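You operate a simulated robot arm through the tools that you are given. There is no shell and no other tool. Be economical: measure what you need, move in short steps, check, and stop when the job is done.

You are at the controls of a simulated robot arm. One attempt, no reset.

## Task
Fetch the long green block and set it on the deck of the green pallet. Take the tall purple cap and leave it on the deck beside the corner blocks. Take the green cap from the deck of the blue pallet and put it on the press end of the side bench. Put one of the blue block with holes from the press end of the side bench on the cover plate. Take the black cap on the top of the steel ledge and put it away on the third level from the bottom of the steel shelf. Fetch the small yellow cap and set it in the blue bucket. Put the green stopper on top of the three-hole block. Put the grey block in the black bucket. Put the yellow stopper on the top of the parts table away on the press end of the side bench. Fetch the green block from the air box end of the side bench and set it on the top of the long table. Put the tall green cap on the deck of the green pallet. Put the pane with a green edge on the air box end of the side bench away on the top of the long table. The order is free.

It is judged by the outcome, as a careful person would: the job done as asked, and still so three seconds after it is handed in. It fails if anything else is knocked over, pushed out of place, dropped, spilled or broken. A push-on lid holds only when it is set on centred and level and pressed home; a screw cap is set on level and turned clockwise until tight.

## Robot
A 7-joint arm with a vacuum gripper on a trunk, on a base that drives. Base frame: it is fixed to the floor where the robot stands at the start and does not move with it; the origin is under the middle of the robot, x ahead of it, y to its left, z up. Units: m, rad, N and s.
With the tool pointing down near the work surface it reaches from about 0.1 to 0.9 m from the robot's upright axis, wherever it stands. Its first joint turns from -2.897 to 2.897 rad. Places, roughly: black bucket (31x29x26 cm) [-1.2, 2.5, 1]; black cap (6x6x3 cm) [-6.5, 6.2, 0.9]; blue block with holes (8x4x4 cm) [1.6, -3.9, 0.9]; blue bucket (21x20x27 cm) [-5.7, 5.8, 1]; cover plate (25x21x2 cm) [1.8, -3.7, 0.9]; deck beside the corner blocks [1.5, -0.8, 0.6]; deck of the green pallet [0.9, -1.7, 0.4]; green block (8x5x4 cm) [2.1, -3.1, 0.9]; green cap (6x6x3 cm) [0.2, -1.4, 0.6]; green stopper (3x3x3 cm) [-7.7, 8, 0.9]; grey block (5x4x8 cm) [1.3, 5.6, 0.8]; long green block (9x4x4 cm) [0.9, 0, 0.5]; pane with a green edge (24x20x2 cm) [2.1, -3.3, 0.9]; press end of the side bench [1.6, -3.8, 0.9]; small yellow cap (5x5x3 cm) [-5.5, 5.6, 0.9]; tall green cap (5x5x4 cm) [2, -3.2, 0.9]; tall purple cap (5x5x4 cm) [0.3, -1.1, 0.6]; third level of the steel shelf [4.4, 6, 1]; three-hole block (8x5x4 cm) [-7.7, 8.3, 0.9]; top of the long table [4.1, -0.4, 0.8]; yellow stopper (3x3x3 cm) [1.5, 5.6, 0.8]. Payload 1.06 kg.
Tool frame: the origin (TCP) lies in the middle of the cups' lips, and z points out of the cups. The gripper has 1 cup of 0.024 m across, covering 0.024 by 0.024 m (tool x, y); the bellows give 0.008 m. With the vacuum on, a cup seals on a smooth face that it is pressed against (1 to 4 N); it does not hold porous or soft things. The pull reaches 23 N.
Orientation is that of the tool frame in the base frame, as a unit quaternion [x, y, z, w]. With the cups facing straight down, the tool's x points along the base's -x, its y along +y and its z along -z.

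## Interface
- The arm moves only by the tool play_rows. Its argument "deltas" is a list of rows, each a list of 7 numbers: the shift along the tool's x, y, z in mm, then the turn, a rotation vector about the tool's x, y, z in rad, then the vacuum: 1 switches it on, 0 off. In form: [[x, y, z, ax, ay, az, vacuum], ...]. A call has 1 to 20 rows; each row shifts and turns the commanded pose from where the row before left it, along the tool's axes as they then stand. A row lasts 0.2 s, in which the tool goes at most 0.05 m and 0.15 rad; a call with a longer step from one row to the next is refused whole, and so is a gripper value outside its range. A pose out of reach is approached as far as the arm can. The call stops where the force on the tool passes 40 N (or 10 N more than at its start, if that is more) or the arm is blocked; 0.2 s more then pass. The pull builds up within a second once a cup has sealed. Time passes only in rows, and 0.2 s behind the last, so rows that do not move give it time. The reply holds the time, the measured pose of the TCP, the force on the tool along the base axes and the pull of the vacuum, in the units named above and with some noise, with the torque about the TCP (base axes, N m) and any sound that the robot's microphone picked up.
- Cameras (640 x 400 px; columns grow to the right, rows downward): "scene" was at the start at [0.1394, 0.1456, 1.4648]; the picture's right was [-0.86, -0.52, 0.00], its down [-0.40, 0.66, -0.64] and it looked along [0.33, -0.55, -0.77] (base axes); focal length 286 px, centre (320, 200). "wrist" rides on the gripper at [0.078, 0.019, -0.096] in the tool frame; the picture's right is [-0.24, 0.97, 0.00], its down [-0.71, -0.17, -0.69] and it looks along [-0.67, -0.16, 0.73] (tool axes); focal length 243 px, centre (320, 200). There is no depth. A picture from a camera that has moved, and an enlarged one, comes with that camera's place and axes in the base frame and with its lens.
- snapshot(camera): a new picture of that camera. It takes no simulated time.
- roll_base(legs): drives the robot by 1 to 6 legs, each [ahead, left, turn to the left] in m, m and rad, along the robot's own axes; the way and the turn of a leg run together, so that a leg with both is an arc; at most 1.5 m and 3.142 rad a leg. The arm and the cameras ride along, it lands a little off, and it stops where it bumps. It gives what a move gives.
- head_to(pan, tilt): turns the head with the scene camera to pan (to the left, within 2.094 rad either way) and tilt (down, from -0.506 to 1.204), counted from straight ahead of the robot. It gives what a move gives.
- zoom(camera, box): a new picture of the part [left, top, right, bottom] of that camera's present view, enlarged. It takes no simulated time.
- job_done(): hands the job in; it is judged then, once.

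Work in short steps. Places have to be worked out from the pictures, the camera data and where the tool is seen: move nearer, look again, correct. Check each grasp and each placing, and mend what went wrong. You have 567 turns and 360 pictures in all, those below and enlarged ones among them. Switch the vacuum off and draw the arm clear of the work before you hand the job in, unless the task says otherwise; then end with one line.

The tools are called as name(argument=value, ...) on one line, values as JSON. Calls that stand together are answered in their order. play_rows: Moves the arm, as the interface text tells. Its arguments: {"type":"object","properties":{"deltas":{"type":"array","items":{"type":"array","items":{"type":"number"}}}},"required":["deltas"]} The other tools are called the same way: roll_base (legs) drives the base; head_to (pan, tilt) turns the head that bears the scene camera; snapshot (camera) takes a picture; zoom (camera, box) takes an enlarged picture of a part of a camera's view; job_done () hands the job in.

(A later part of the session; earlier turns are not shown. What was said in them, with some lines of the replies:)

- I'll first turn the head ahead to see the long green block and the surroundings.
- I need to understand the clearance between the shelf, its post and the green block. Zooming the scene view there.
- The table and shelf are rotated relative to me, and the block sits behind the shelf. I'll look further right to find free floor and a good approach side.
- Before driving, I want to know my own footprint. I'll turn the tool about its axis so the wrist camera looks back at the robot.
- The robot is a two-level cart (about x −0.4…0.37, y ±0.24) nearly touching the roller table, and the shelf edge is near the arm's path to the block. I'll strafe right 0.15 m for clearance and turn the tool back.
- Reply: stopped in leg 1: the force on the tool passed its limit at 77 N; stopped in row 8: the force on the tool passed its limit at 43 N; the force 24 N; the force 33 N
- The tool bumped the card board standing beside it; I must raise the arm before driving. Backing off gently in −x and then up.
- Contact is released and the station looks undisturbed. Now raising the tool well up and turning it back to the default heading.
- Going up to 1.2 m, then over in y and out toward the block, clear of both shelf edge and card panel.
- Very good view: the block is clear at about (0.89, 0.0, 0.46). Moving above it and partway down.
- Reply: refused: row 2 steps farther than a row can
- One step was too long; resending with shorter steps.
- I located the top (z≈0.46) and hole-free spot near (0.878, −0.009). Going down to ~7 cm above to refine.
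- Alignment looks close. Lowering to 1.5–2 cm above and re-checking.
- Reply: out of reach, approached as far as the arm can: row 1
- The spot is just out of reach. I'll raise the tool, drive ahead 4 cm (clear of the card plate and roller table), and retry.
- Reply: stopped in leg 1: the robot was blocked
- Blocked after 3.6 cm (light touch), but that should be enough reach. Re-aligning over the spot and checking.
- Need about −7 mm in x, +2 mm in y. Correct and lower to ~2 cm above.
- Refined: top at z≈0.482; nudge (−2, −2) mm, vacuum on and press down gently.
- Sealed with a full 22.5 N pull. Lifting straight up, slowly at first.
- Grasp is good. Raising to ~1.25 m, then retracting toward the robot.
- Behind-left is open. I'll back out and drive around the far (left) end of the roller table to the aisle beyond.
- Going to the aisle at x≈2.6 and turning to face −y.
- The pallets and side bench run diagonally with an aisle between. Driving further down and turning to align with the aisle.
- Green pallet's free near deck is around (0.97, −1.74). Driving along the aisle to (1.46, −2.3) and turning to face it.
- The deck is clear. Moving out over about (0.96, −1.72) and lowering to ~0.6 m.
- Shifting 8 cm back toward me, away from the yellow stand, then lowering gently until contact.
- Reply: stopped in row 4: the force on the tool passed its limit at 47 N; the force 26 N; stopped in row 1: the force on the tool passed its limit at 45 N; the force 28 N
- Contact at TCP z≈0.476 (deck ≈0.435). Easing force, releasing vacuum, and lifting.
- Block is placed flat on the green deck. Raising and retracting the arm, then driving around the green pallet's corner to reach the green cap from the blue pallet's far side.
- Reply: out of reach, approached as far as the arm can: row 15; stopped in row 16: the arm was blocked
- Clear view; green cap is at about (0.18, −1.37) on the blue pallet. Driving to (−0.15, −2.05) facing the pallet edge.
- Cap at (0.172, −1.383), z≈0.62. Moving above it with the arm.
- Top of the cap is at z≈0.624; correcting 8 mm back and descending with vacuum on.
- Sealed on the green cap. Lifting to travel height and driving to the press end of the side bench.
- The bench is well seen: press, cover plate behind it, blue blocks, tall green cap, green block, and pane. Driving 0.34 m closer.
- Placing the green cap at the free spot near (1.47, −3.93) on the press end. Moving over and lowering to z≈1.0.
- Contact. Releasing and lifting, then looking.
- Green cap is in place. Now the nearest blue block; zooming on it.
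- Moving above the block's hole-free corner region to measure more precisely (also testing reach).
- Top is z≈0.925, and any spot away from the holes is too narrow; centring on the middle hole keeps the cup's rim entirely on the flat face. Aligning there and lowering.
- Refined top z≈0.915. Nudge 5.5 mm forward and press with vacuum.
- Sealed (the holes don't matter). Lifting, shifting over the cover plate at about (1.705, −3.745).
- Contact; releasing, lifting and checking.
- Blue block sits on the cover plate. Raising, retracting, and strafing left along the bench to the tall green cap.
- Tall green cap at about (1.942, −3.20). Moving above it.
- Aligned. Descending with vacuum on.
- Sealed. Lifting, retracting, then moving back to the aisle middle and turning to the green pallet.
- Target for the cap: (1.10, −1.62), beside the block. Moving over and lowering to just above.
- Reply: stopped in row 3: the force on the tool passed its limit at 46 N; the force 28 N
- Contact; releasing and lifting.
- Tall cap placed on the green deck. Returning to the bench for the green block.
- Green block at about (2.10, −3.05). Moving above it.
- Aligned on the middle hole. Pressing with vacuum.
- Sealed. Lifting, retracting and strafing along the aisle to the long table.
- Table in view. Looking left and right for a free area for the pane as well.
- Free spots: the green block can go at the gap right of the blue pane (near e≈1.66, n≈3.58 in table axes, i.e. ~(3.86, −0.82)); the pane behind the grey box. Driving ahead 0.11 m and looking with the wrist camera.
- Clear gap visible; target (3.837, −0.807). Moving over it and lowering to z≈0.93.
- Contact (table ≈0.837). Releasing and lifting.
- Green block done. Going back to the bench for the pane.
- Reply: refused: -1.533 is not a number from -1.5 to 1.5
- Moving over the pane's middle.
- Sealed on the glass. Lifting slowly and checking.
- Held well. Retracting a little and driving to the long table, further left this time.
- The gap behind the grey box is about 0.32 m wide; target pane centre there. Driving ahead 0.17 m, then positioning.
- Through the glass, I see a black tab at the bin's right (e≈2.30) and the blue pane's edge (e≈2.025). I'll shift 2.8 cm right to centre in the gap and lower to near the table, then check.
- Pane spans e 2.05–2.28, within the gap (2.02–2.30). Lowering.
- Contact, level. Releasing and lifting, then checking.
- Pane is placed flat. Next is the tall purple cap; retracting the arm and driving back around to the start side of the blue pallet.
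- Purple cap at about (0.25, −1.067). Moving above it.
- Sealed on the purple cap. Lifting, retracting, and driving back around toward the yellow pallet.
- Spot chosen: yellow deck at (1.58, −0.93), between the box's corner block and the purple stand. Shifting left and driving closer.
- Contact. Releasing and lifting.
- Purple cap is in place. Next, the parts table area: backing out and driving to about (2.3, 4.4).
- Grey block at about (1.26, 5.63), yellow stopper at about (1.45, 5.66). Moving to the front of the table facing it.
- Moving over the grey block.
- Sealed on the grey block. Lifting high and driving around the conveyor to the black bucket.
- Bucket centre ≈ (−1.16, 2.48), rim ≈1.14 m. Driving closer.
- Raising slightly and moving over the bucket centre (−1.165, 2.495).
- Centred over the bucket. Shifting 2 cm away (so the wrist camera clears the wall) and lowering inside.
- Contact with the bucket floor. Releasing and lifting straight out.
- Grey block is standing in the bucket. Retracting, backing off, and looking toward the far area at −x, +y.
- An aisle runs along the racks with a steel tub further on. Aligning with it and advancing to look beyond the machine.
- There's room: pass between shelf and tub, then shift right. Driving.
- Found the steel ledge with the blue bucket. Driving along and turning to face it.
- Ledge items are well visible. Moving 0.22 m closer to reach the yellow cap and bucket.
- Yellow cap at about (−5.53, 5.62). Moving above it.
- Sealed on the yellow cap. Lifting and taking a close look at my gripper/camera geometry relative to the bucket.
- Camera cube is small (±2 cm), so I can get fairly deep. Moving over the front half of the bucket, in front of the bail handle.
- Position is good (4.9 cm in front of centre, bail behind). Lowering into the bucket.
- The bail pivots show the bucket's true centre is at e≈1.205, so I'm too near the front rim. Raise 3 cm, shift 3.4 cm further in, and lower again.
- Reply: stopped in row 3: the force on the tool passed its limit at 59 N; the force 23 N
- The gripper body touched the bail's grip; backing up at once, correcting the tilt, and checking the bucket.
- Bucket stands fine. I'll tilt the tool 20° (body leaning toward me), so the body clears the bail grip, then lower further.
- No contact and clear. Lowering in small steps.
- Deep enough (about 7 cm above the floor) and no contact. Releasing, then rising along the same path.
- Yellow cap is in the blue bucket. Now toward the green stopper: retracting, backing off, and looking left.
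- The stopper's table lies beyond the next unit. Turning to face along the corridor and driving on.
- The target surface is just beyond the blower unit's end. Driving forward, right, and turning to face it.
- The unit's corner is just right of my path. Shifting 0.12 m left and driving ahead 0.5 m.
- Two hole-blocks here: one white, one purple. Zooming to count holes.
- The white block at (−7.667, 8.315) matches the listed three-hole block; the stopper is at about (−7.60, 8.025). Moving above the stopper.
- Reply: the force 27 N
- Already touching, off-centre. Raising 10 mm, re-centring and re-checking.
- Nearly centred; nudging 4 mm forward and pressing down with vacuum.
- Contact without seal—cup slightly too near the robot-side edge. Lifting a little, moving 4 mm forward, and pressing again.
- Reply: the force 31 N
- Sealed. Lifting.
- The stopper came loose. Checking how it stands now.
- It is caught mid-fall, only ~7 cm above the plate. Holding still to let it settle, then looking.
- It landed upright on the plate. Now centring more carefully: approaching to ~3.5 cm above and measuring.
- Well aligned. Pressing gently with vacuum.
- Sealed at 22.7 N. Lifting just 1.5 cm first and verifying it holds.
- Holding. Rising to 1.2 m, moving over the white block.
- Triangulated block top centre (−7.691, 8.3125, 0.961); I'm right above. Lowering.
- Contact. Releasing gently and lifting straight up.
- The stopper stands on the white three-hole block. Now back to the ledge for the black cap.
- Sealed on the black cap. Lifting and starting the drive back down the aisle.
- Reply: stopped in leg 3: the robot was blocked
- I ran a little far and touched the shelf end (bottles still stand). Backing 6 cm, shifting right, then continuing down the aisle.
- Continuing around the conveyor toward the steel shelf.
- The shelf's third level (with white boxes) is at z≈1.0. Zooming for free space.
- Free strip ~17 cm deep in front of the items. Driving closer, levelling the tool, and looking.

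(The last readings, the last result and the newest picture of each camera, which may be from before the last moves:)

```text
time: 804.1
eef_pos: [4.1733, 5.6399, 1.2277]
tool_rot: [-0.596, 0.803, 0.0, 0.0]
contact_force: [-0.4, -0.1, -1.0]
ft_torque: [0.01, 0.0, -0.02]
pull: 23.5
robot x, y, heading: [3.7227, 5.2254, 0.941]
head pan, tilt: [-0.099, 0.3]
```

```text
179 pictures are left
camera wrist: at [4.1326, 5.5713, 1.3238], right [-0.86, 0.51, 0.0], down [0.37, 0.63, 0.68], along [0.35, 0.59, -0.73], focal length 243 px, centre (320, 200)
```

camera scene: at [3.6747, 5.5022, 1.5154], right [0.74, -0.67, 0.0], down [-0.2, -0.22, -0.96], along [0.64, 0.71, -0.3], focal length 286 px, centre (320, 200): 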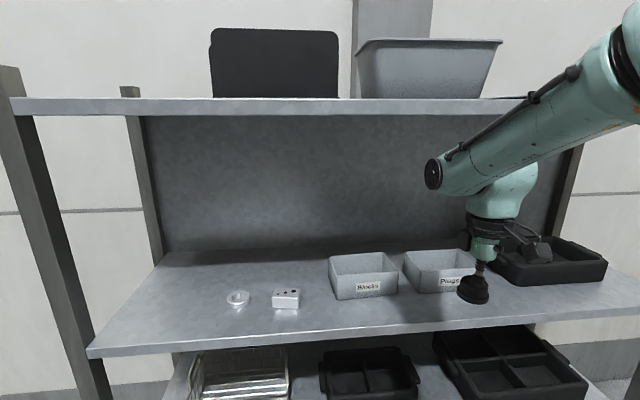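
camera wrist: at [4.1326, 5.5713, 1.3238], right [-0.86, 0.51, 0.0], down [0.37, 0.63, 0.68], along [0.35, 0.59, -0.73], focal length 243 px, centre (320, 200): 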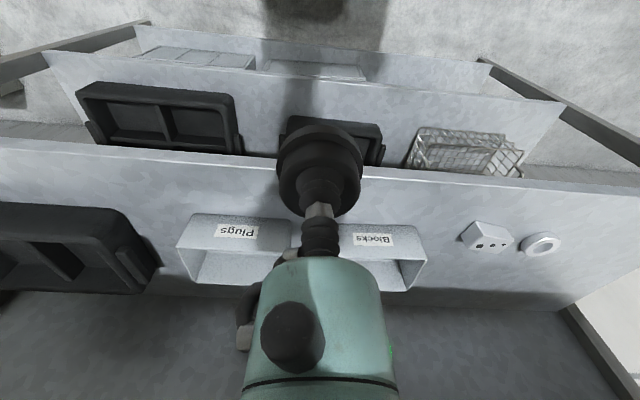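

Third level's front strip spans e≈7.16–7.31. Lowering in front, then moving in under the top shelf slowly.

play_rows(deltas=[[0, 0, 45, 0, 0, 0, 1], [0, 0, 45, 0, 0, 0, 1], [-35, 0, 0, 0, 0, 0, 1], [-35, 0, 0, 0, 0, 0, 1], [0, 0, 0, 0, 0, 0, 1]])

snapshot(camera="scene")

snapshot(camera="wrist")

```text
time: 805.3
eef_pos: [4.1947, 5.7075, 1.1369]
tool_rot: [-0.596, 0.803, 0.0, 0.0]
contact_force: [0.4, 0.3, -0.5]
ft_torque: [-0.01, -0.03, 0.0]
pull: 22.2
robot x, y, heading: [3.7245, 5.2245, 0.933]
head pan, tilt: [-0.099, 0.3]
```

```text
178 pictures are left
camera scene: at [3.6747, 5.502, 1.5154], right [0.74, -0.67, 0.0], down [-0.2, -0.22, -0.96], along [0.64, 0.71, -0.3], focal length 286 px, centre (320, 200)
```

scene: 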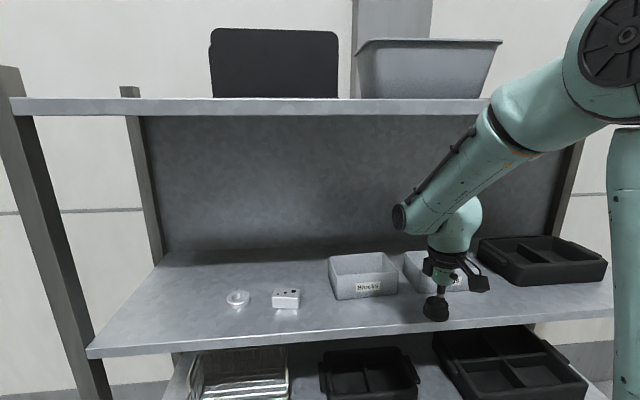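

```text
177 pictures are left
camera wrist: at [4.1529, 5.639, 1.233], right [-0.86, 0.51, 0.0], down [0.37, 0.63, 0.69], along [0.35, 0.59, -0.73], focal length 243 px, centre (320, 200)
```

wrist: 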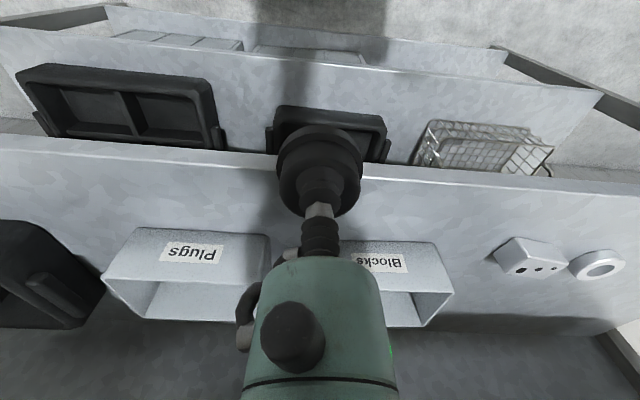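

play_rows(deltas=[[-36, 0, 0, 0, 0, 0, 1], [-36, 0, 0, 0, 0, 0, 1], [-36, 0, 0, 0, 0, 0, 1], [-36, 0, 0, 0, 0, 0, 1], [-36, 0, 0, 0, 0, 0, 1], [0, 0, 40, 0, 0, 0, 1], [0, 0, 40, 0, 0, 0, 1], [0, 0, 0, 0, 0, 0, 1]])

snapshot(camera="scene")

snapshot(camera="wrist")

```text
time: 806.8
eef_pos: [4.2496, 5.8794, 1.1122]
tool_rot: [-0.596, 0.803, 0.002, 0.006]
contact_force: [-3.3, -3.9, 20.4]
ft_torque: [0.3, -0.28, 0.01]
pull: 23.2
robot x, y, heading: [3.7226, 5.2231, 0.934]
head pan, tilt: [-0.099, 0.3]
stopped in row 7: the force on the tool passed its limit at 73 N (the readings are from after the stop); the commanded pose is now the measured one
```

```text
176 pictures are left
camera scene: at [3.674, 5.5012, 1.5155], right [0.74, -0.67, 0.0], down [-0.2, -0.22, -0.96], along [0.64, 0.71, -0.29], focal length 286 px, centre (320, 200)
```

scene: 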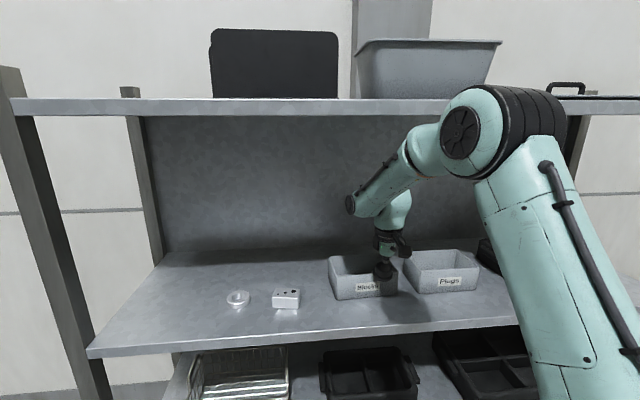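

```text
175 pictures are left
camera wrist: at [4.2074, 5.8096, 1.2078], right [-0.86, 0.51, 0.0], down [0.36, 0.62, 0.69], along [0.35, 0.6, -0.72], focal length 243 px, centre (320, 200)
```

wrist: 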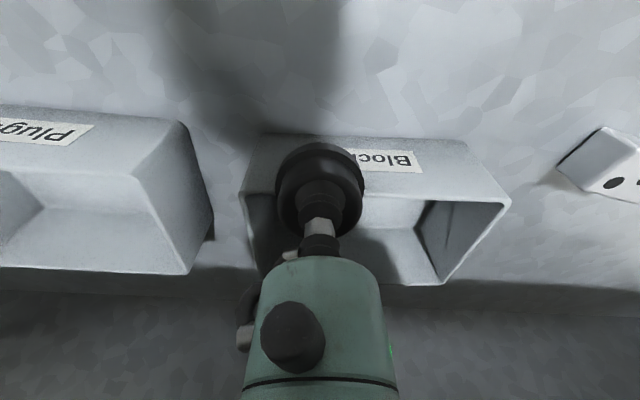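

The cap landed on the "Blocks" box's front rim. Raising immediately and checking the box.

play_rows(deltas=[[0, 0, -15, 0, 0, 0, 1], [0, 0, -35, -0.004, 0.012, 0, 1], [30, 11, 0, 0, 0, 0, 1], [30, 11, 0, 0, 0, 0, 1], [27, 10, 0, 0, 0, 0, 1], [0, 0, 0, 0, 0, 0, 1]])

zoom(camera="scene", box=[200, 220, 520, 360])

snapshot(camera="wrist")

```text
time: 808.1
eef_pos: [4.1942, 5.8054, 1.163]
tool_rot: [-0.595, 0.804, -0.002, -0.002]
contact_force: [-0.4, -0.2, -1.2]
ft_torque: [0.07, -0.02, 0.0]
pull: 22.7
robot x, y, heading: [3.7238, 5.2265, 0.934]
head pan, tilt: [-0.099, 0.3]
```

```text
2.00 times, centred on (360, 290) of scene
camera zoom: at [3.6748, 5.5022, 1.5154], right [0.74, -0.67, 0.0], down [-0.2, -0.22, -0.96], along [0.64, 0.71, -0.3], focal length 571 px, centre (240, 20)
```

zoom: 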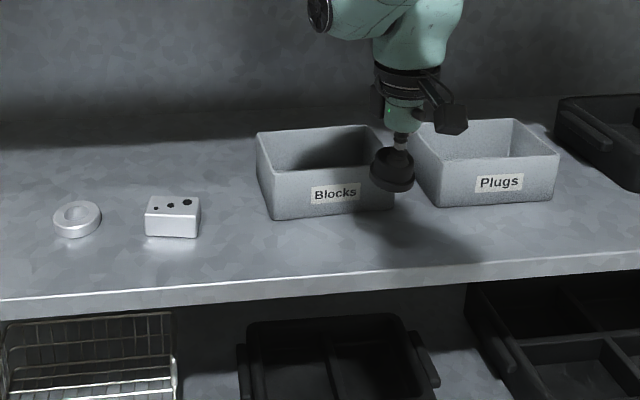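

```text
173 pictures are left
camera wrist: at [4.1526, 5.7373, 1.2589], right [-0.86, 0.51, 0.0], down [0.37, 0.63, 0.68], along [0.35, 0.59, -0.73], focal length 243 px, centre (320, 200)
```

wrist: 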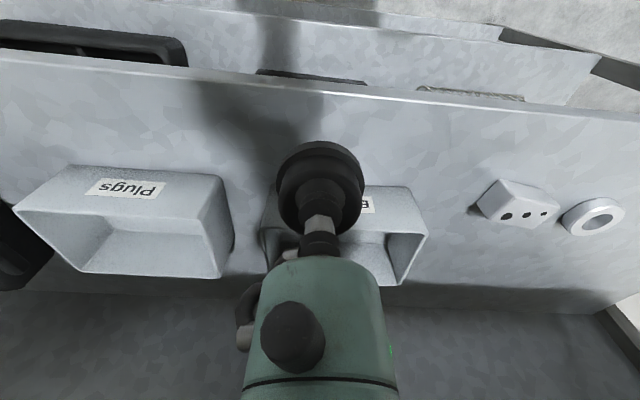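

Box is undisturbed. Moving left to the free stretch in front of the small white block, then inward a little.

play_rows(deltas=[[-15.5, 42.8, 0, 0, 0, 0, 1], [-15.5, 42.8, 0, 0, 0, 0, 1], [-15.5, 42.8, 0, 0, 0, 0, 1], [-15.5, 42.8, 0, 0, 0, 0, 1], [-36, -13, 0, 0, 0, 0, 1], [-36, -13, 0, 0, 0, 0, 1], [0, 0, 30, 0, 0, 0, 1], [0, 0, 0, 0, 0, 0, 1]])

snapshot(camera="wrist")

snapshot(camera="scene")

```text
time: 810.0
eef_pos: [4.0945, 5.9733, 1.1285]
tool_rot: [-0.596, 0.803, -0.002, -0.002]
contact_force: [-0.4, -0.5, -0.1]
ft_torque: [0.04, -0.02, 0.0]
pull: 22.5
robot x, y, heading: [3.7212, 5.2256, 0.933]
head pan, tilt: [-0.099, 0.3]
```

```text
172 pictures are left
camera wrist: at [4.0534, 5.9056, 1.2249], right [-0.86, 0.51, 0.0], down [0.37, 0.63, 0.68], along [0.35, 0.59, -0.73], focal length 243 px, centre (320, 200)
```

wrist: 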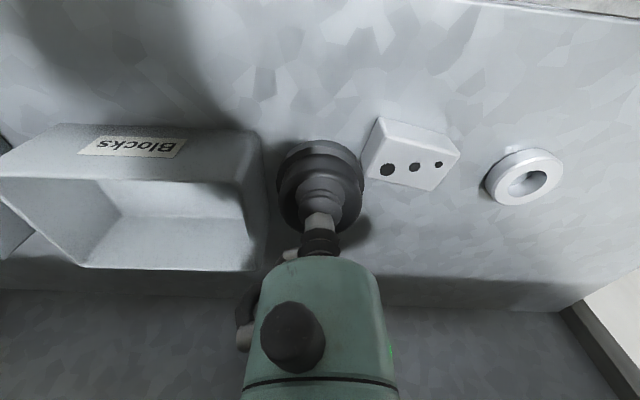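

```text
171 pictures are left
camera scene: at [3.6747, 5.502, 1.5154], right [0.74, -0.67, 0.0], down [-0.2, -0.22, -0.96], along [0.64, 0.71, -0.3], focal length 286 px, centre (320, 200)
```

scene: 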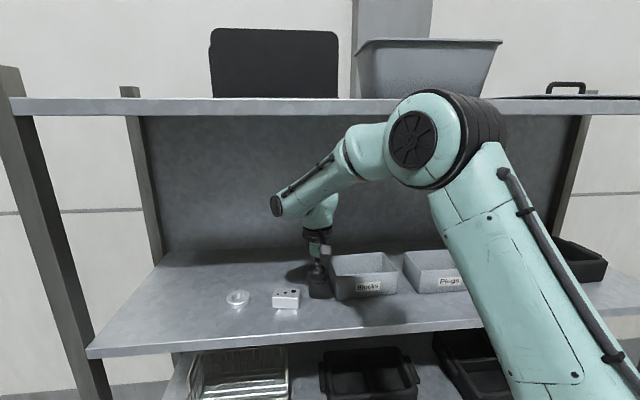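

Landing spot is clear. Lowering.

play_rows(deltas=[[0, 0, 40, 0, 0, 0, 1], [0, 0, 40, 0, 0, 0, 1], [0, 0, 10, 0, 0, 0, 1], [0, 0, 0, 0, 0, 0, 1]])

snapshot(camera="wrist")

```text
time: 811.0
eef_pos: [4.0951, 5.977, 1.0428]
tool_rot: [-0.596, 0.803, -0.001, 0.0]
contact_force: [3.7, 7.3, 26.9]
ft_torque: [-0.06, 0.0, 0.0]
pull: 22.8
robot x, y, heading: [3.7252, 5.2251, 0.934]
head pan, tilt: [-0.099, 0.3]
```

```text
170 pictures are left
camera wrist: at [4.0528, 5.9075, 1.1382], right [-0.86, 0.51, 0.0], down [0.37, 0.63, 0.68], along [0.35, 0.59, -0.73], focal length 243 px, centre (320, 200)
```

wrist: 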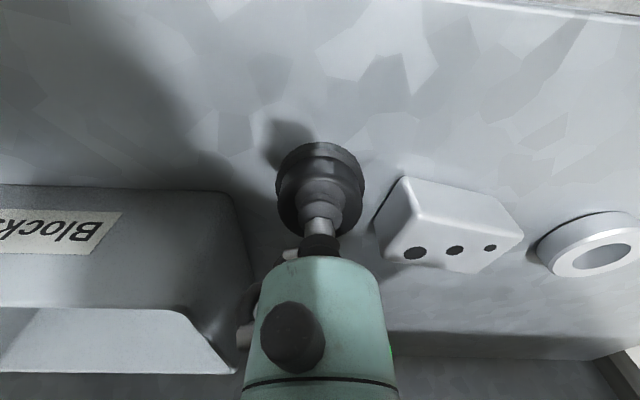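

Contact with the shelf surface. Releasing and lifting.

play_rows(deltas=[[0, 0, -2, 0, 0, 0, 1], [0, 0, 0, 0, 0, 0, 0], [0, 0, 0, 0, 0, 0, 0], [0, 0, 0, 0, 0, 0, 0], [0, 0, 0, 0, 0, 0, 0], [0, 0, -4, 0, 0, 0, 0], [0, 0, -10, 0, 0, 0, 0], [0, 0, -30, 0, 0, 0, 0], [0, 0, -40, 0, 0, 0, 0], [0, 0, 0, 0, 0, 0, 0]])

snapshot(camera="wrist")

```text
time: 813.1
eef_pos: [4.0936, 5.9751, 1.1278]
tool_rot: [-0.596, 0.803, -0.002, -0.002]
contact_force: [-0.2, -0.3, 0.2]
ft_torque: [-0.02, 0.0, 0.06]
pull: 0.1
robot x, y, heading: [3.7242, 5.224, 0.932]
head pan, tilt: [-0.099, 0.3]
```

```text
169 pictures are left
camera wrist: at [4.053, 5.9074, 1.224], right [-0.86, 0.51, 0.0], down [0.37, 0.63, 0.68], along [0.35, 0.59, -0.73], focal length 243 px, centre (320, 200)
```

wrist: 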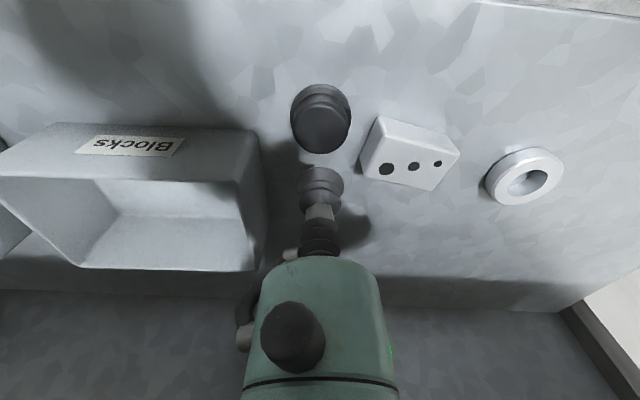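

Black cap is on the third level. Withdrawing the arm and driving to the parts table for the yellow stopper.

play_rows(deltas=[[39, 14, 0, 0, 0, 0, 0], [39, 14, 0, 0, 0, 0, 0], [39, 14, 0, 0, 0, 0, 0], [39, 14, 0, 0, 0, 0, 0], [39, 14, 0, 0, 0, 0, 0], [0, 0, -45, 0, 0, 0, 0], [0, 0, -45, 0, 0, 0, 0], [0, 0, -45, 0, 0, 0, 0]])

roll_base(legs=[[-1.45, 0, 0], [-0.36, 0, 0], [0, 1.5, 0], [0, 0.6, 0]])

head_to(pan=-0.1, tilt=0.8)

snapshot(camera="scene")

snapshot(camera="wrist")

```text
time: 815.0
eef_pos: [3.9678, 5.812, 1.2626]
tool_rot: [-0.595, 0.804, -0.001, -0.002]
contact_force: [0.1, -0.2, 0.1]
ft_torque: [-0.05, 0.0, 0.0]
pull: 0.0
robot x, y, heading: [3.7219, 5.2228, 0.935]
head pan, tilt: [-0.099, 0.3]
```

```text
time: 834.1
eef_pos: [1.1751, 5.5362, 1.2626]
tool_rot: [-0.606, 0.795, -0.001, -0.003]
contact_force: [-0.1, -0.3, -0.2]
ft_torque: [0.02, -0.05, -0.02]
pull: 0.1
robot x, y, heading: [0.9476, 4.944, 0.961]
head pan, tilt: [-0.099, 0.3]
```

```text
time: 835.0
eef_pos: [1.1754, 5.5356, 1.2615]
tool_rot: [-0.606, 0.795, -0.001, -0.002]
contact_force: [0.5, 0.1, 0.5]
ft_torque: [0.0, -0.02, 0.01]
pull: 0.1
robot x, y, heading: [0.9467, 4.9456, 0.965]
head pan, tilt: [-0.099, 0.799]
```

```text
168 pictures are left
camera scene: at [0.883, 5.2094, 1.4711], right [0.76, -0.65, 0.0], down [-0.46, -0.55, -0.7], along [0.45, 0.53, -0.72], focal length 286 px, centre (320, 200)
```

scene: 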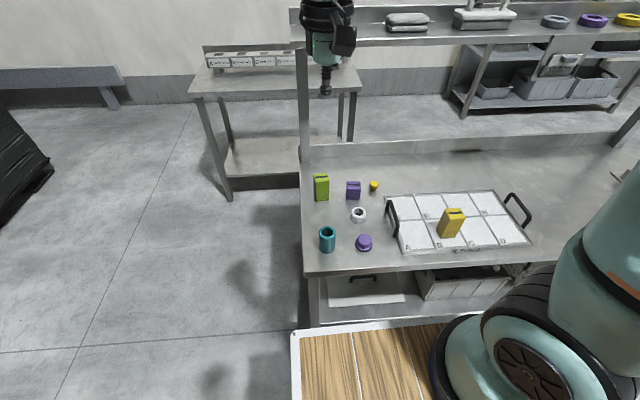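

```text
167 pictures are left
camera wrist: at [1.1366, 5.4668, 1.3578], right [-0.88, 0.48, 0.0], down [0.35, 0.64, 0.68], along [0.33, 0.6, -0.73], focal length 243 px, centre (320, 200)
```

wrist: 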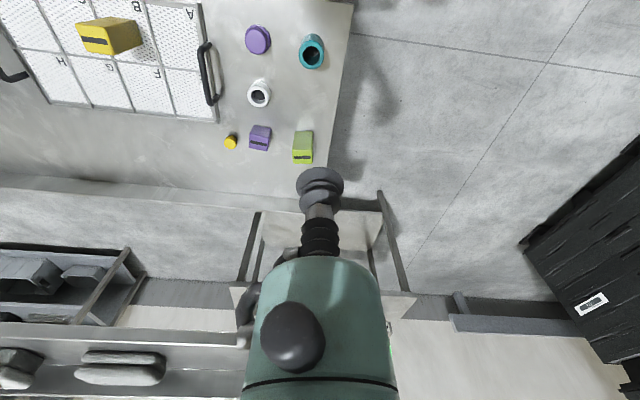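

Yellow stopper near (1.49, 5.635, 0.80). Moving the base a bit closer and to the right.

roll_base(legs=[[0, -0.2, -0.03], [0.11, 0, 0]])

snapshot(camera="wrist")

```text
time: 837.4
eef_pos: [1.4255, 5.4993, 1.2617]
tool_rot: [-0.595, 0.804, -0.002, -0.001]
contact_force: [0.4, -0.3, 0.2]
ft_torque: [0.01, -0.02, -0.03]
pull: 0.0
robot x, y, heading: [1.1791, 4.9143, 0.936]
head pan, tilt: [-0.099, 0.799]
```

```text
166 pictures are left
camera wrist: at [1.3841, 5.4309, 1.3578], right [-0.86, 0.51, 0.0], down [0.37, 0.63, 0.68], along [0.35, 0.59, -0.73], focal length 243 px, centre (320, 200)
```

wrist: 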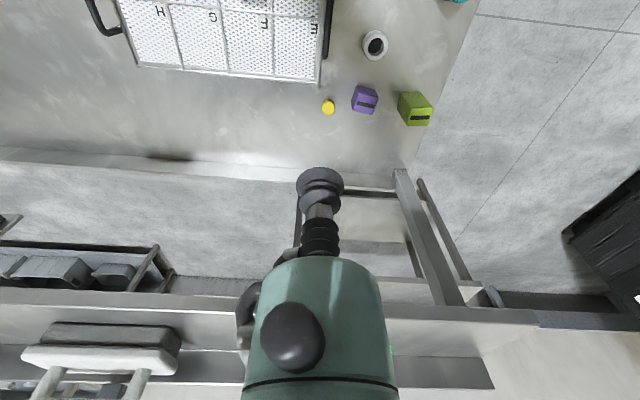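

play_rows(deltas=[[-35, -4, 0, 0, 0, 0, 0], [-35, -4, 0, 0, 0, 0, 0], [-35, -4, 0, 0, 0, 0, 0], [-33, -4, 0, 0, 0, 0, 0], [0, 0, 45, 0, 0, 0, 0], [0, 0, 45, 0, 0, 0, 0], [0, 0, 45, 0, 0, 0, 0], [0, 0, 45, 0, 0, 0, 0], [0, 0, 45, 0, 0, 0, 0], [0, 0, 45, 0, 0, 0, 0], [0, 0, 45, 0, 0, 0, 0], [0, 0, 45, 0, 0, 0, 0], [0, 0, 0, 0, 0, 0, 0]])

snapshot(camera="wrist")

zoom(camera="scene", box=[240, 80, 440, 240])

```text
time: 840.2
eef_pos: [1.481, 5.627, 0.901]
tool_rot: [-0.595, 0.804, -0.001, -0.002]
contact_force: [-0.7, 0.1, -0.3]
ft_torque: [0.01, -0.02, 0.01]
pull: 0.1
robot x, y, heading: [1.1779, 4.915, 0.933]
head pan, tilt: [-0.099, 0.799]
```

```text
165 pictures are left
camera wrist: at [1.4391, 5.5584, 0.9969], right [-0.86, 0.51, 0.0], down [0.37, 0.63, 0.68], along [0.35, 0.59, -0.73], focal length 243 px, centre (320, 200)
```

wrist: 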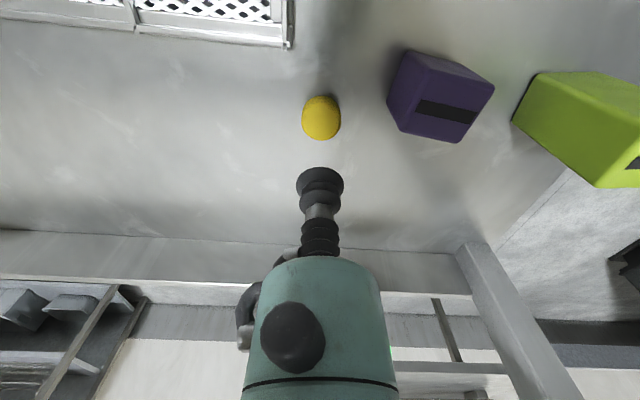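

```text
2.50 times, centred on (340, 160) of scene
camera zoom: at [1.1227, 5.1813, 1.471], right [0.74, -0.67, 0.0], down [-0.48, -0.53, -0.7], along [0.47, 0.52, -0.72], focal length 714 px, centre (270, 300)
```

zoom: 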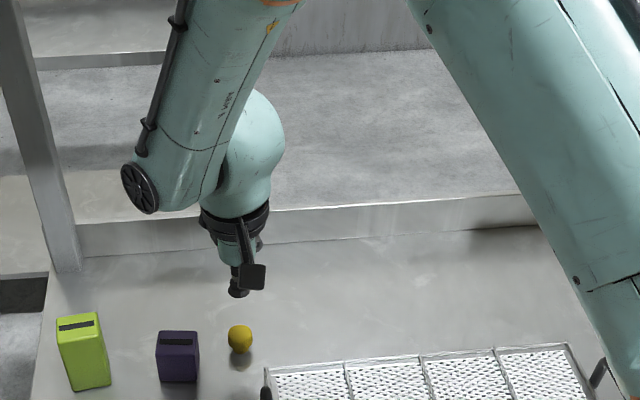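

play_rows(deltas=[[0, 2, 20, 0, 0, 0, 0], [0, 0, 16, 0, 0, 0, 0], [0, 0, 0, 0, 0, 0, 0]])

zoom(camera="wrist", box=[260, 80, 380, 200])

```text
time: 841.0
eef_pos: [1.4775, 5.627, 0.8645]
tool_rot: [-0.594, 0.804, -0.001, -0.002]
contact_force: [0.3, 0.6, 0.3]
ft_torque: [-0.04, 0.01, -0.01]
pull: 0.1
robot x, y, heading: [1.1763, 4.915, 0.937]
head pan, tilt: [-0.099, 0.799]
```

```text
3.33 times, centred on (320, 140) of wrist
camera zoom: at [1.4361, 5.5584, 0.9607], right [-0.86, 0.51, 0.0], down [0.37, 0.63, 0.68], along [0.35, 0.59, -0.73], focal length 809 px, centre (320, 400)
```

zoom: 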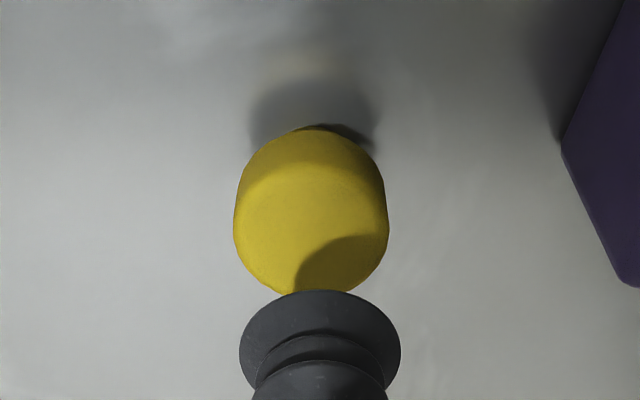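

play_rows(deltas=[[-2, -1.8, 20, 0, 0, 0, 1], [0, 0, 10, 0, 0, 0, 1], [0, 0, 4, 0, 0, 0, 1], [0, 0, 3, 0, 0, 0, 1], [0, 0, 3, 0, 0, 0, 1], [0, 0, 0, 0, 0, 0, 1], [0, 0, 0, 0, 0, 0, 1]])

```text
time: 842.6
eef_pos: [1.4812, 5.6273, 0.826]
tool_rot: [-0.595, 0.804, 0.0, -0.001]
contact_force: [1.9, 0.8, 10.3]
ft_torque: [0.03, -0.01, 0.01]
pull: 23.0
robot x, y, heading: [1.1767, 4.9133, 0.933]
head pan, tilt: [-0.099, 0.799]
```

Sealed; lifting a little to verify the hold.

play_rows(deltas=[[0, 0, -3, 0, 0, 0, 1], [0, 0, -5, 0, 0, 0, 1], [0, 0, -7, 0, 0, 0, 1], [0, 0, 0, 0, 0, 0, 1], [0, 0, 0, 0, 0, 0, 1], [0, 0, 0, 0, 0, 0, 1]])

zoom(camera="wrist", box=[240, 80, 400, 220])

```text
time: 844.0
eef_pos: [1.4809, 5.6259, 0.8397]
tool_rot: [-0.594, 0.804, -0.002, -0.002]
contact_force: [0.8, -0.7, 0.1]
ft_torque: [-0.04, 0.0, -0.01]
pull: 22.5
robot x, y, heading: [1.1759, 4.9198, 0.933]
head pan, tilt: [-0.099, 0.799]
```

```text
2.86 times, centred on (320, 150) of wrist
camera zoom: at [1.4397, 5.559, 0.936], right [-0.86, 0.51, 0.0], down [0.37, 0.63, 0.68], along [0.35, 0.59, -0.73], focal length 693 px, centre (320, 343)
```

zoom: 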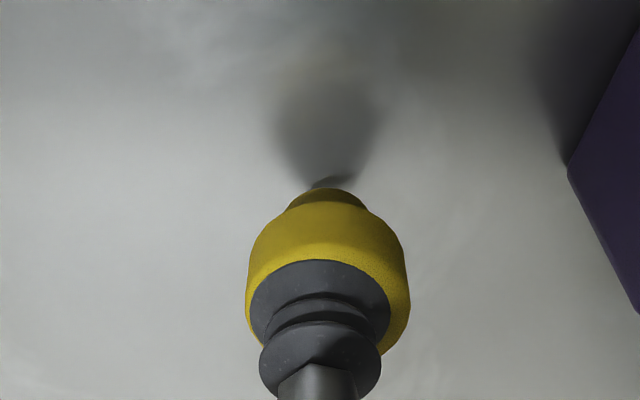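

Held well. Raising gently and driving to the side bench.

play_rows(deltas=[[0, 0, -15, 0, 0, 0, 1], [0, 0, -25, 0, 0, 0, 1], [0, 0, -35, 0, 0, 0, 1], [0, 0, -35, 0, 0, 0, 1], [0, 0, -35, 0, 0, 0, 1], [0, 0, -35, 0, 0, 0, 1], [0, 0, -35, 0, 0, 0, 1], [0, 0, -35, 0, 0, 0, 1], [0, 0, -35, 0, 0, 0, 1], [0, 0, -35, 0, 0, 0, 1], [0, 0, -35, 0, 0, 0, 1], [0, 0, -35, 0, 0, 0, 1], [0, 0, -20, 0, 0, 0, 1], [20, 0, 0, 0, 0, 0, 1], [35, 0, 0, 0, 0, 0, 1], [35, 0, 0, 0, 0, 0, 1], [35, 0, 0, 0, 0, 0, 1], [20, 0, 0, 0, 0, 0, 1], [0, 0, 0, 0, 0, 0, 1]])

roll_base(legs=[[-0.3, 0, 0], [0, 0, -2.503], [0.64, 0.85, 0], [0.64, 0.85, 0], [1.5, 0, 0], [1.4, 0, 0]])

```text
time: 848.0
eef_pos: [1.4383, 5.4903, 1.2494]
tool_rot: [-0.595, 0.804, -0.002, -0.002]
contact_force: [-0.3, 0.1, 0.8]
ft_torque: [0.03, 0.02, -0.01]
pull: 23.6
robot x, y, heading: [1.1794, 4.9145, 0.935]
head pan, tilt: [-0.099, 0.799]
```

```text
time: 879.7
eef_pos: [2.8974, -0.1333, 1.2506]
tool_rot: [0.556, 0.831, 0.001, -0.002]
contact_force: [0.5, 0.4, 0.5]
ft_torque: [-0.06, -0.02, -0.01]
pull: 23.6
robot x, y, heading: [2.7306, 0.4722, -1.516]
head pan, tilt: [-0.099, 0.799]
```

roll_base(legs=[[0, 0, 0.873], [0.7, 0, 0], [0, -1.5, 0], [0, -1.5, 0], [0, -1.18, 0]])

head_to(pan=-0.1, tilt=0.7)

snapshot(camera="scene")

```text
time: 905.5
eef_pos: [1.1649, -3.4782, 1.2517]
tool_rot: [0.181, 0.984, 0.0, -0.003]
contact_force: [0.9, -0.4, -1.2]
ft_torque: [0.0, -0.04, 0.04]
pull: 23.4
robot x, y, heading: [0.6065, -3.1802, -0.702]
head pan, tilt: [-0.099, 0.799]
```

```text
time: 906.2
eef_pos: [1.1658, -3.4788, 1.2505]
tool_rot: [0.181, 0.984, 0.0, -0.003]
contact_force: [-0.4, -0.5, -0.7]
ft_torque: [-0.02, 0.03, 0.02]
pull: 23.6
robot x, y, heading: [0.6089, -3.1793, -0.705]
head pan, tilt: [-0.099, 0.7]
```

```text
161 pictures are left
camera scene: at [0.8805, -3.145, 1.4792], right [-0.72, -0.69, 0.0], down [-0.45, 0.46, -0.76], along [0.53, -0.55, -0.64], focal length 286 px, centre (320, 200)
```

scene: 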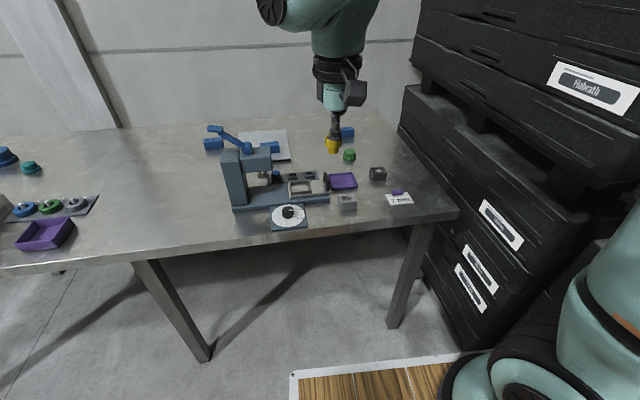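

Turning slightly and driving to the bench; target spot for the stopper is near (1.385, −4.03), right of the green cap.

roll_base(legs=[[0, 0, 0.06], [0.32, 0, 0]])

play_rows(deltas=[[-10, -30, 0, 0, 0, 0, 1], [-10, -40, 0, 0, 0, 0, 1], [-10, -40, 0, 0, 0, 0, 1], [-10, -40, 0, 0, 0, 0, 1], [0, -40, 0, 0, 0, 0, 1], [0, -30, 0, 0, 0, 0, 1], [0, 0, 0, 0, 0, 0, 1]])

snapshot(camera="wrist")

```text
time: 908.8
eef_pos: [1.4416, -3.6359, 1.2507]
tool_rot: [0.15, 0.989, 0.0, -0.003]
contact_force: [-0.5, 0.0, -0.3]
ft_torque: [0.01, 0.0, -0.03]
pull: 22.8
robot x, y, heading: [0.8696, -3.3749, -0.641]
head pan, tilt: [-0.099, 0.7]
```

```text
time: 910.4
eef_pos: [1.4138, -3.8569, 1.2527]
tool_rot: [0.151, 0.989, 0.0, -0.003]
contact_force: [0.3, 0.0, -0.7]
ft_torque: [0.0, -0.01, 0.01]
pull: 22.5
robot x, y, heading: [0.8676, -3.3774, -0.639]
head pan, tilt: [-0.099, 0.7]
```

```text
160 pictures are left
camera wrist: at [1.3438, -3.8142, 1.3477], right [0.51, 0.86, 0.0], down [0.63, -0.37, 0.68], along [0.58, -0.35, -0.73], focal length 243 px, centre (320, 200)
```

wrist: 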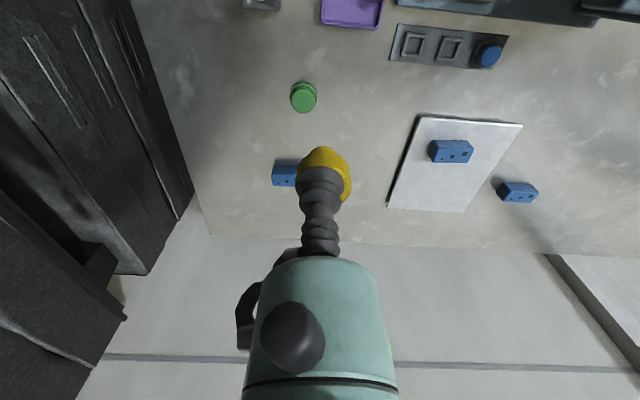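

play_rows(deltas=[[-10, -34, 0, 0, 0, 0, 1], [-10, -34, 0, 0, 0, 0, 1], [-10, -34, 0, 0, 0, 0, 1], [-10, -34, 0, 0, 0, 0, 1], [-8, -30, 0, 0, 0, 0, 1], [0, 0, 30, 0, 0, 0, 1], [0, 0, 40, 0, 0, 0, 1], [0, 0, 40, 0, 0, 0, 1], [0, 0, 40, 0, 0, 0, 1], [0, 0, 40, 0, 0, 0, 1], [0, 0, 40, 0, 0, 0, 1], [0, 0, 30, 0, 0, 0, 1], [0, 0, 0, 0, 0, 0, 1]])

snapshot(camera="wrist")

```text
time: 913.2
eef_pos: [1.4086, -4.0295, 0.9896]
tool_rot: [0.15, 0.989, 0.001, -0.003]
contact_force: [0.3, -0.4, 0.4]
ft_torque: [0.03, -0.01, -0.01]
pull: 23.0
robot x, y, heading: [0.8697, -3.3717, -0.64]
head pan, tilt: [-0.099, 0.7]
```

```text
159 pictures are left
camera wrist: at [1.3398, -3.9883, 1.0845], right [0.51, 0.86, 0.0], down [0.63, -0.38, 0.68], along [0.58, -0.35, -0.73], focal length 243 px, centre (320, 200)
```

wrist: 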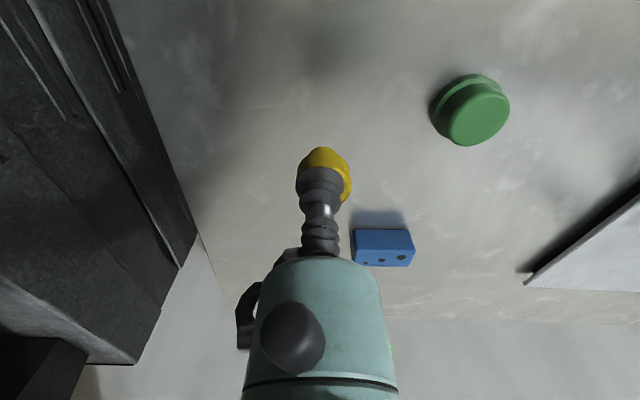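

play_rows(deltas=[[0, 0, 30, 0, 0, 0, 1], [0, 0, 25, 0, 0, 0, 1], [0, 0, 8, 0, 0, 0, 1], [0, 0, 0, 0, 0, 0, 1]])

```text
time: 914.2
eef_pos: [1.4089, -4.0286, 0.9261]
tool_rot: [0.149, 0.989, 0.001, -0.003]
contact_force: [-0.7, -1.2, -1.2]
ft_torque: [-0.01, -0.03, 0.01]
pull: 22.4
robot x, y, heading: [0.8644, -3.3728, -0.637]
head pan, tilt: [-0.099, 0.7]
```

play_rows(deltas=[[0, 0, 3, 0, 0, 0, 1], [0, 0, 3, 0, 0, 0, 1], [0, 0, 0, 0, 0, 0, 1]])

```text
time: 915.0
eef_pos: [1.408, -4.0291, 0.923]
tool_rot: [0.149, 0.989, 0.001, -0.002]
contact_force: [0.2, -0.4, -0.6]
ft_torque: [-0.01, -0.03, -0.03]
pull: 23.1
robot x, y, heading: [0.8642, -3.3733, -0.64]
head pan, tilt: [-0.099, 0.7]
```

play_rows(deltas=[[0, 0, 3, 0, 0, 0, 1], [0, 0, 2, 0, 0, 0, 1], [0, 0, 0, 0, 0, 0, 1]])

```text
time: 915.8
eef_pos: [1.4089, -4.0288, 0.9154]
tool_rot: [0.151, 0.989, 0.0, -0.003]
contact_force: [0.3, -0.3, 0.3]
ft_torque: [-0.03, -0.02, -0.03]
pull: 23.2
robot x, y, heading: [0.8705, -3.3708, -0.635]
head pan, tilt: [-0.099, 0.7]
```

play_rows(deltas=[[0, 0, 2, 0, 0, 0, 1], [0, 0, 2, 0, 0, 0, 1], [0, 0, 0, 0, 0, 0, 1]])

```text
time: 916.6
eef_pos: [1.4082, -4.0295, 0.9126]
tool_rot: [0.151, 0.989, 0.001, -0.003]
contact_force: [-0.2, 0.2, 0.7]
ft_torque: [0.02, 0.0, 0.02]
pull: 22.8
robot x, y, heading: [0.8657, -3.3726, -0.641]
head pan, tilt: [-0.099, 0.7]
```

play_rows(deltas=[[0, 0, 2, 0, 0, 0, 1], [0, 0, 2, 0, 0, 0, 1], [0, 0, 0, 0, 0, 0, 1]])

```text
time: 917.4
eef_pos: [1.4095, -4.0298, 0.9085]
tool_rot: [0.151, 0.988, 0.001, -0.002]
contact_force: [0.2, 1.8, 4.7]
ft_torque: [0.04, 0.0, 0.03]
pull: 22.6
robot x, y, heading: [0.8676, -3.3738, -0.641]
head pan, tilt: [-0.099, 0.7]
```

Light contact. Pressing 1 mm more, releasing and lifting straight up.

play_rows(deltas=[[0, 0, 1, 0, 0, 0, 1], [0, 0, 0, 0, 0, 0, 0], [0, 0, 0, 0, 0, 0, 0], [0, 0, 0, 0, 0, 0, 0], [0, 0, 0, 0, 0, 0, 0], [0, 0, -3, 0, 0, 0, 0], [0, 0, -6, 0, 0, 0, 0], [0, 0, -20, 0, 0, 0, 0], [0, 0, -40, 0, 0, 0, 0], [0, 0, -45, 0, 0, 0, 0], [0, 0, -45, 0, 0, 0, 0], [0, 0, -45, 0, 0, 0, 0], [0, 0, -45, 0, 0, 0, 0], [0, 0, -45, 0, 0, 0, 0]])

snapshot(camera="wrist")

snapshot(camera="scene")

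```text
time: 920.4
eef_pos: [1.412, -4.0324, 1.201]
tool_rot: [0.15, 0.989, 0.002, -0.002]
contact_force: [-0.3, -0.5, 0.3]
ft_torque: [0.0, 0.02, -0.04]
pull: 0.1
robot x, y, heading: [0.8668, -3.3705, -0.642]
head pan, tilt: [-0.099, 0.7]
```

```text
158 pictures are left
camera wrist: at [1.3424, -3.9907, 1.297], right [0.51, 0.86, 0.0], down [0.63, -0.38, 0.68], along [0.58, -0.35, -0.73], focal length 243 px, centre (320, 200)
```

wrist: 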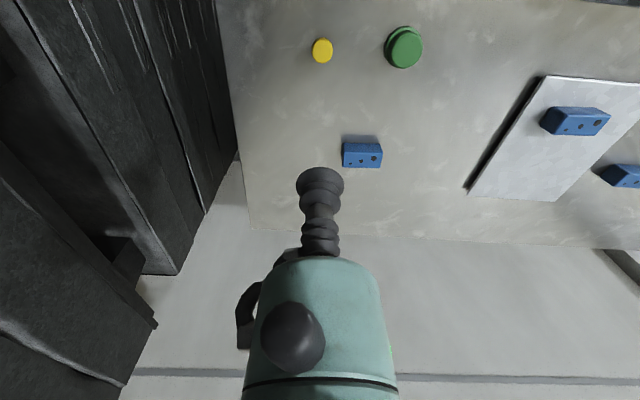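

```text
157 pictures are left
camera scene: at [1.1347, -3.3203, 1.4792], right [-0.67, -0.74, 0.0], down [-0.48, 0.43, -0.76], along [0.56, -0.52, -0.64], focal length 286 px, centre (320, 200)
```

scene: 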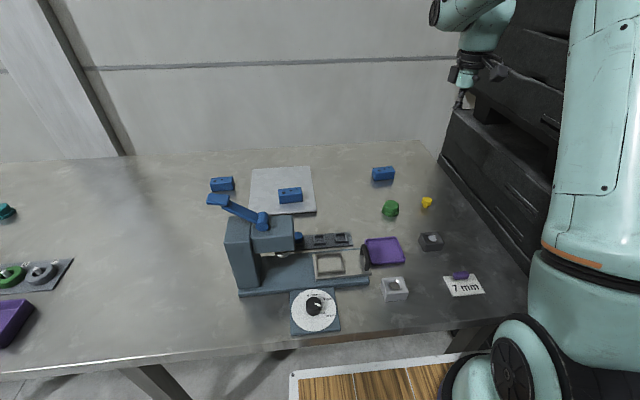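

zoom(camera="scene", box=[360, 170, 460, 240])

```text
5.71 times, centred on (410, 205) of scene
camera zoom: at [1.1347, -3.3203, 1.4792], right [-0.67, -0.74, 0.0], down [-0.48, 0.43, -0.76], along [0.56, -0.52, -0.64], focal length 1632 px, centre (-194, 171)
```

zoom: 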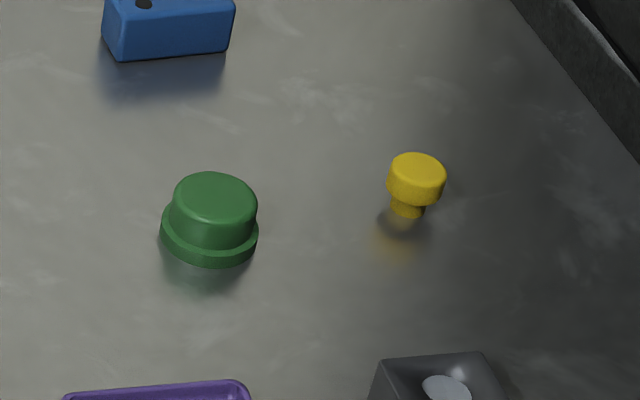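

Everything is placed. Drawing the arm clear, backing off, and taking one last look over the pallets.

play_rows(deltas=[[0, 0, -40, 0, 0, 0, 0], [35, 25, 0, 0, 0, 0, 0], [35, 25, 0, 0, 0, 0, 0], [35, 25, 0, 0, 0, 0, 0], [35, 25, 0, 0, 0, 0, 0], [35, 25, 0, 0, 0, 0, 0], [0, 0, 0, 0, 0, 0, 0]])

roll_base(legs=[[-0.35, 0, 0]])

head_to(pan=1.9, tilt=0.4)

snapshot(camera="scene")

```text
time: 922.0
eef_pos: [1.2796, -3.8569, 1.2427]
tool_rot: [0.15, 0.989, 0.001, -0.003]
contact_force: [-0.6, 0.2, 0.6]
ft_torque: [0.02, 0.03, 0.0]
pull: 0.1
robot x, y, heading: [0.8685, -3.3716, -0.638]
head pan, tilt: [-0.099, 0.7]
```

```text
time: 924.3
eef_pos: [0.9936, -3.6447, 1.2425]
tool_rot: [0.15, 0.989, -0.001, -0.002]
contact_force: [-0.2, 0.1, 0.3]
ft_torque: [-0.01, -0.02, -0.01]
pull: 0.0
robot x, y, heading: [0.5792, -3.1564, -0.641]
head pan, tilt: [-0.099, 0.7]
```

```text
time: 926.2
eef_pos: [0.9935, -3.6447, 1.2421]
tool_rot: [0.15, 0.989, 0.001, -0.002]
contact_force: [0.1, 0.2, -0.3]
ft_torque: [0.01, 0.01, 0.01]
pull: 0.0
robot x, y, heading: [0.5813, -3.1588, -0.64]
head pan, tilt: [1.901, 0.4]
```

```text
155 pictures are left
camera scene: at [0.8149, -2.9615, 1.5061], right [0.95, -0.31, 0.0], down [-0.12, -0.37, -0.92], along [0.28, 0.88, -0.39], focal length 286 px, centre (320, 200)
```

scene: 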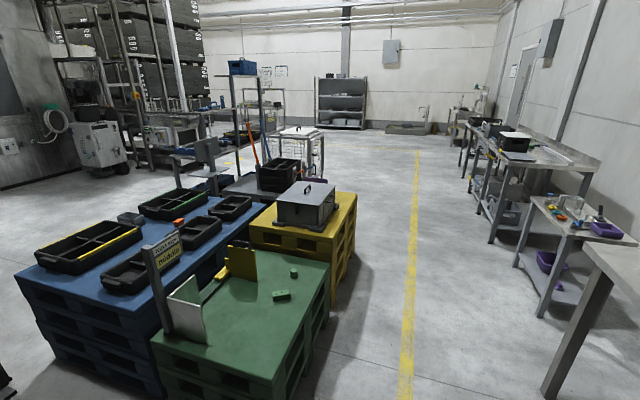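

The green pallet holds both its items, the vacuum is off and the arm is clear, so I'm handing in.

job_done()

```text
The job is handed in.
```

All twelve items are where you asked and the job is handed in. On the way the gripper bumped the card station, the blue bucket's handle and the Blocks box, the base touched the tall shelf in the far aisle, and the green stopper fell once and landed upright; I saw nothing moved or knocked over, though I never looked closely at the card station or that shelf again.
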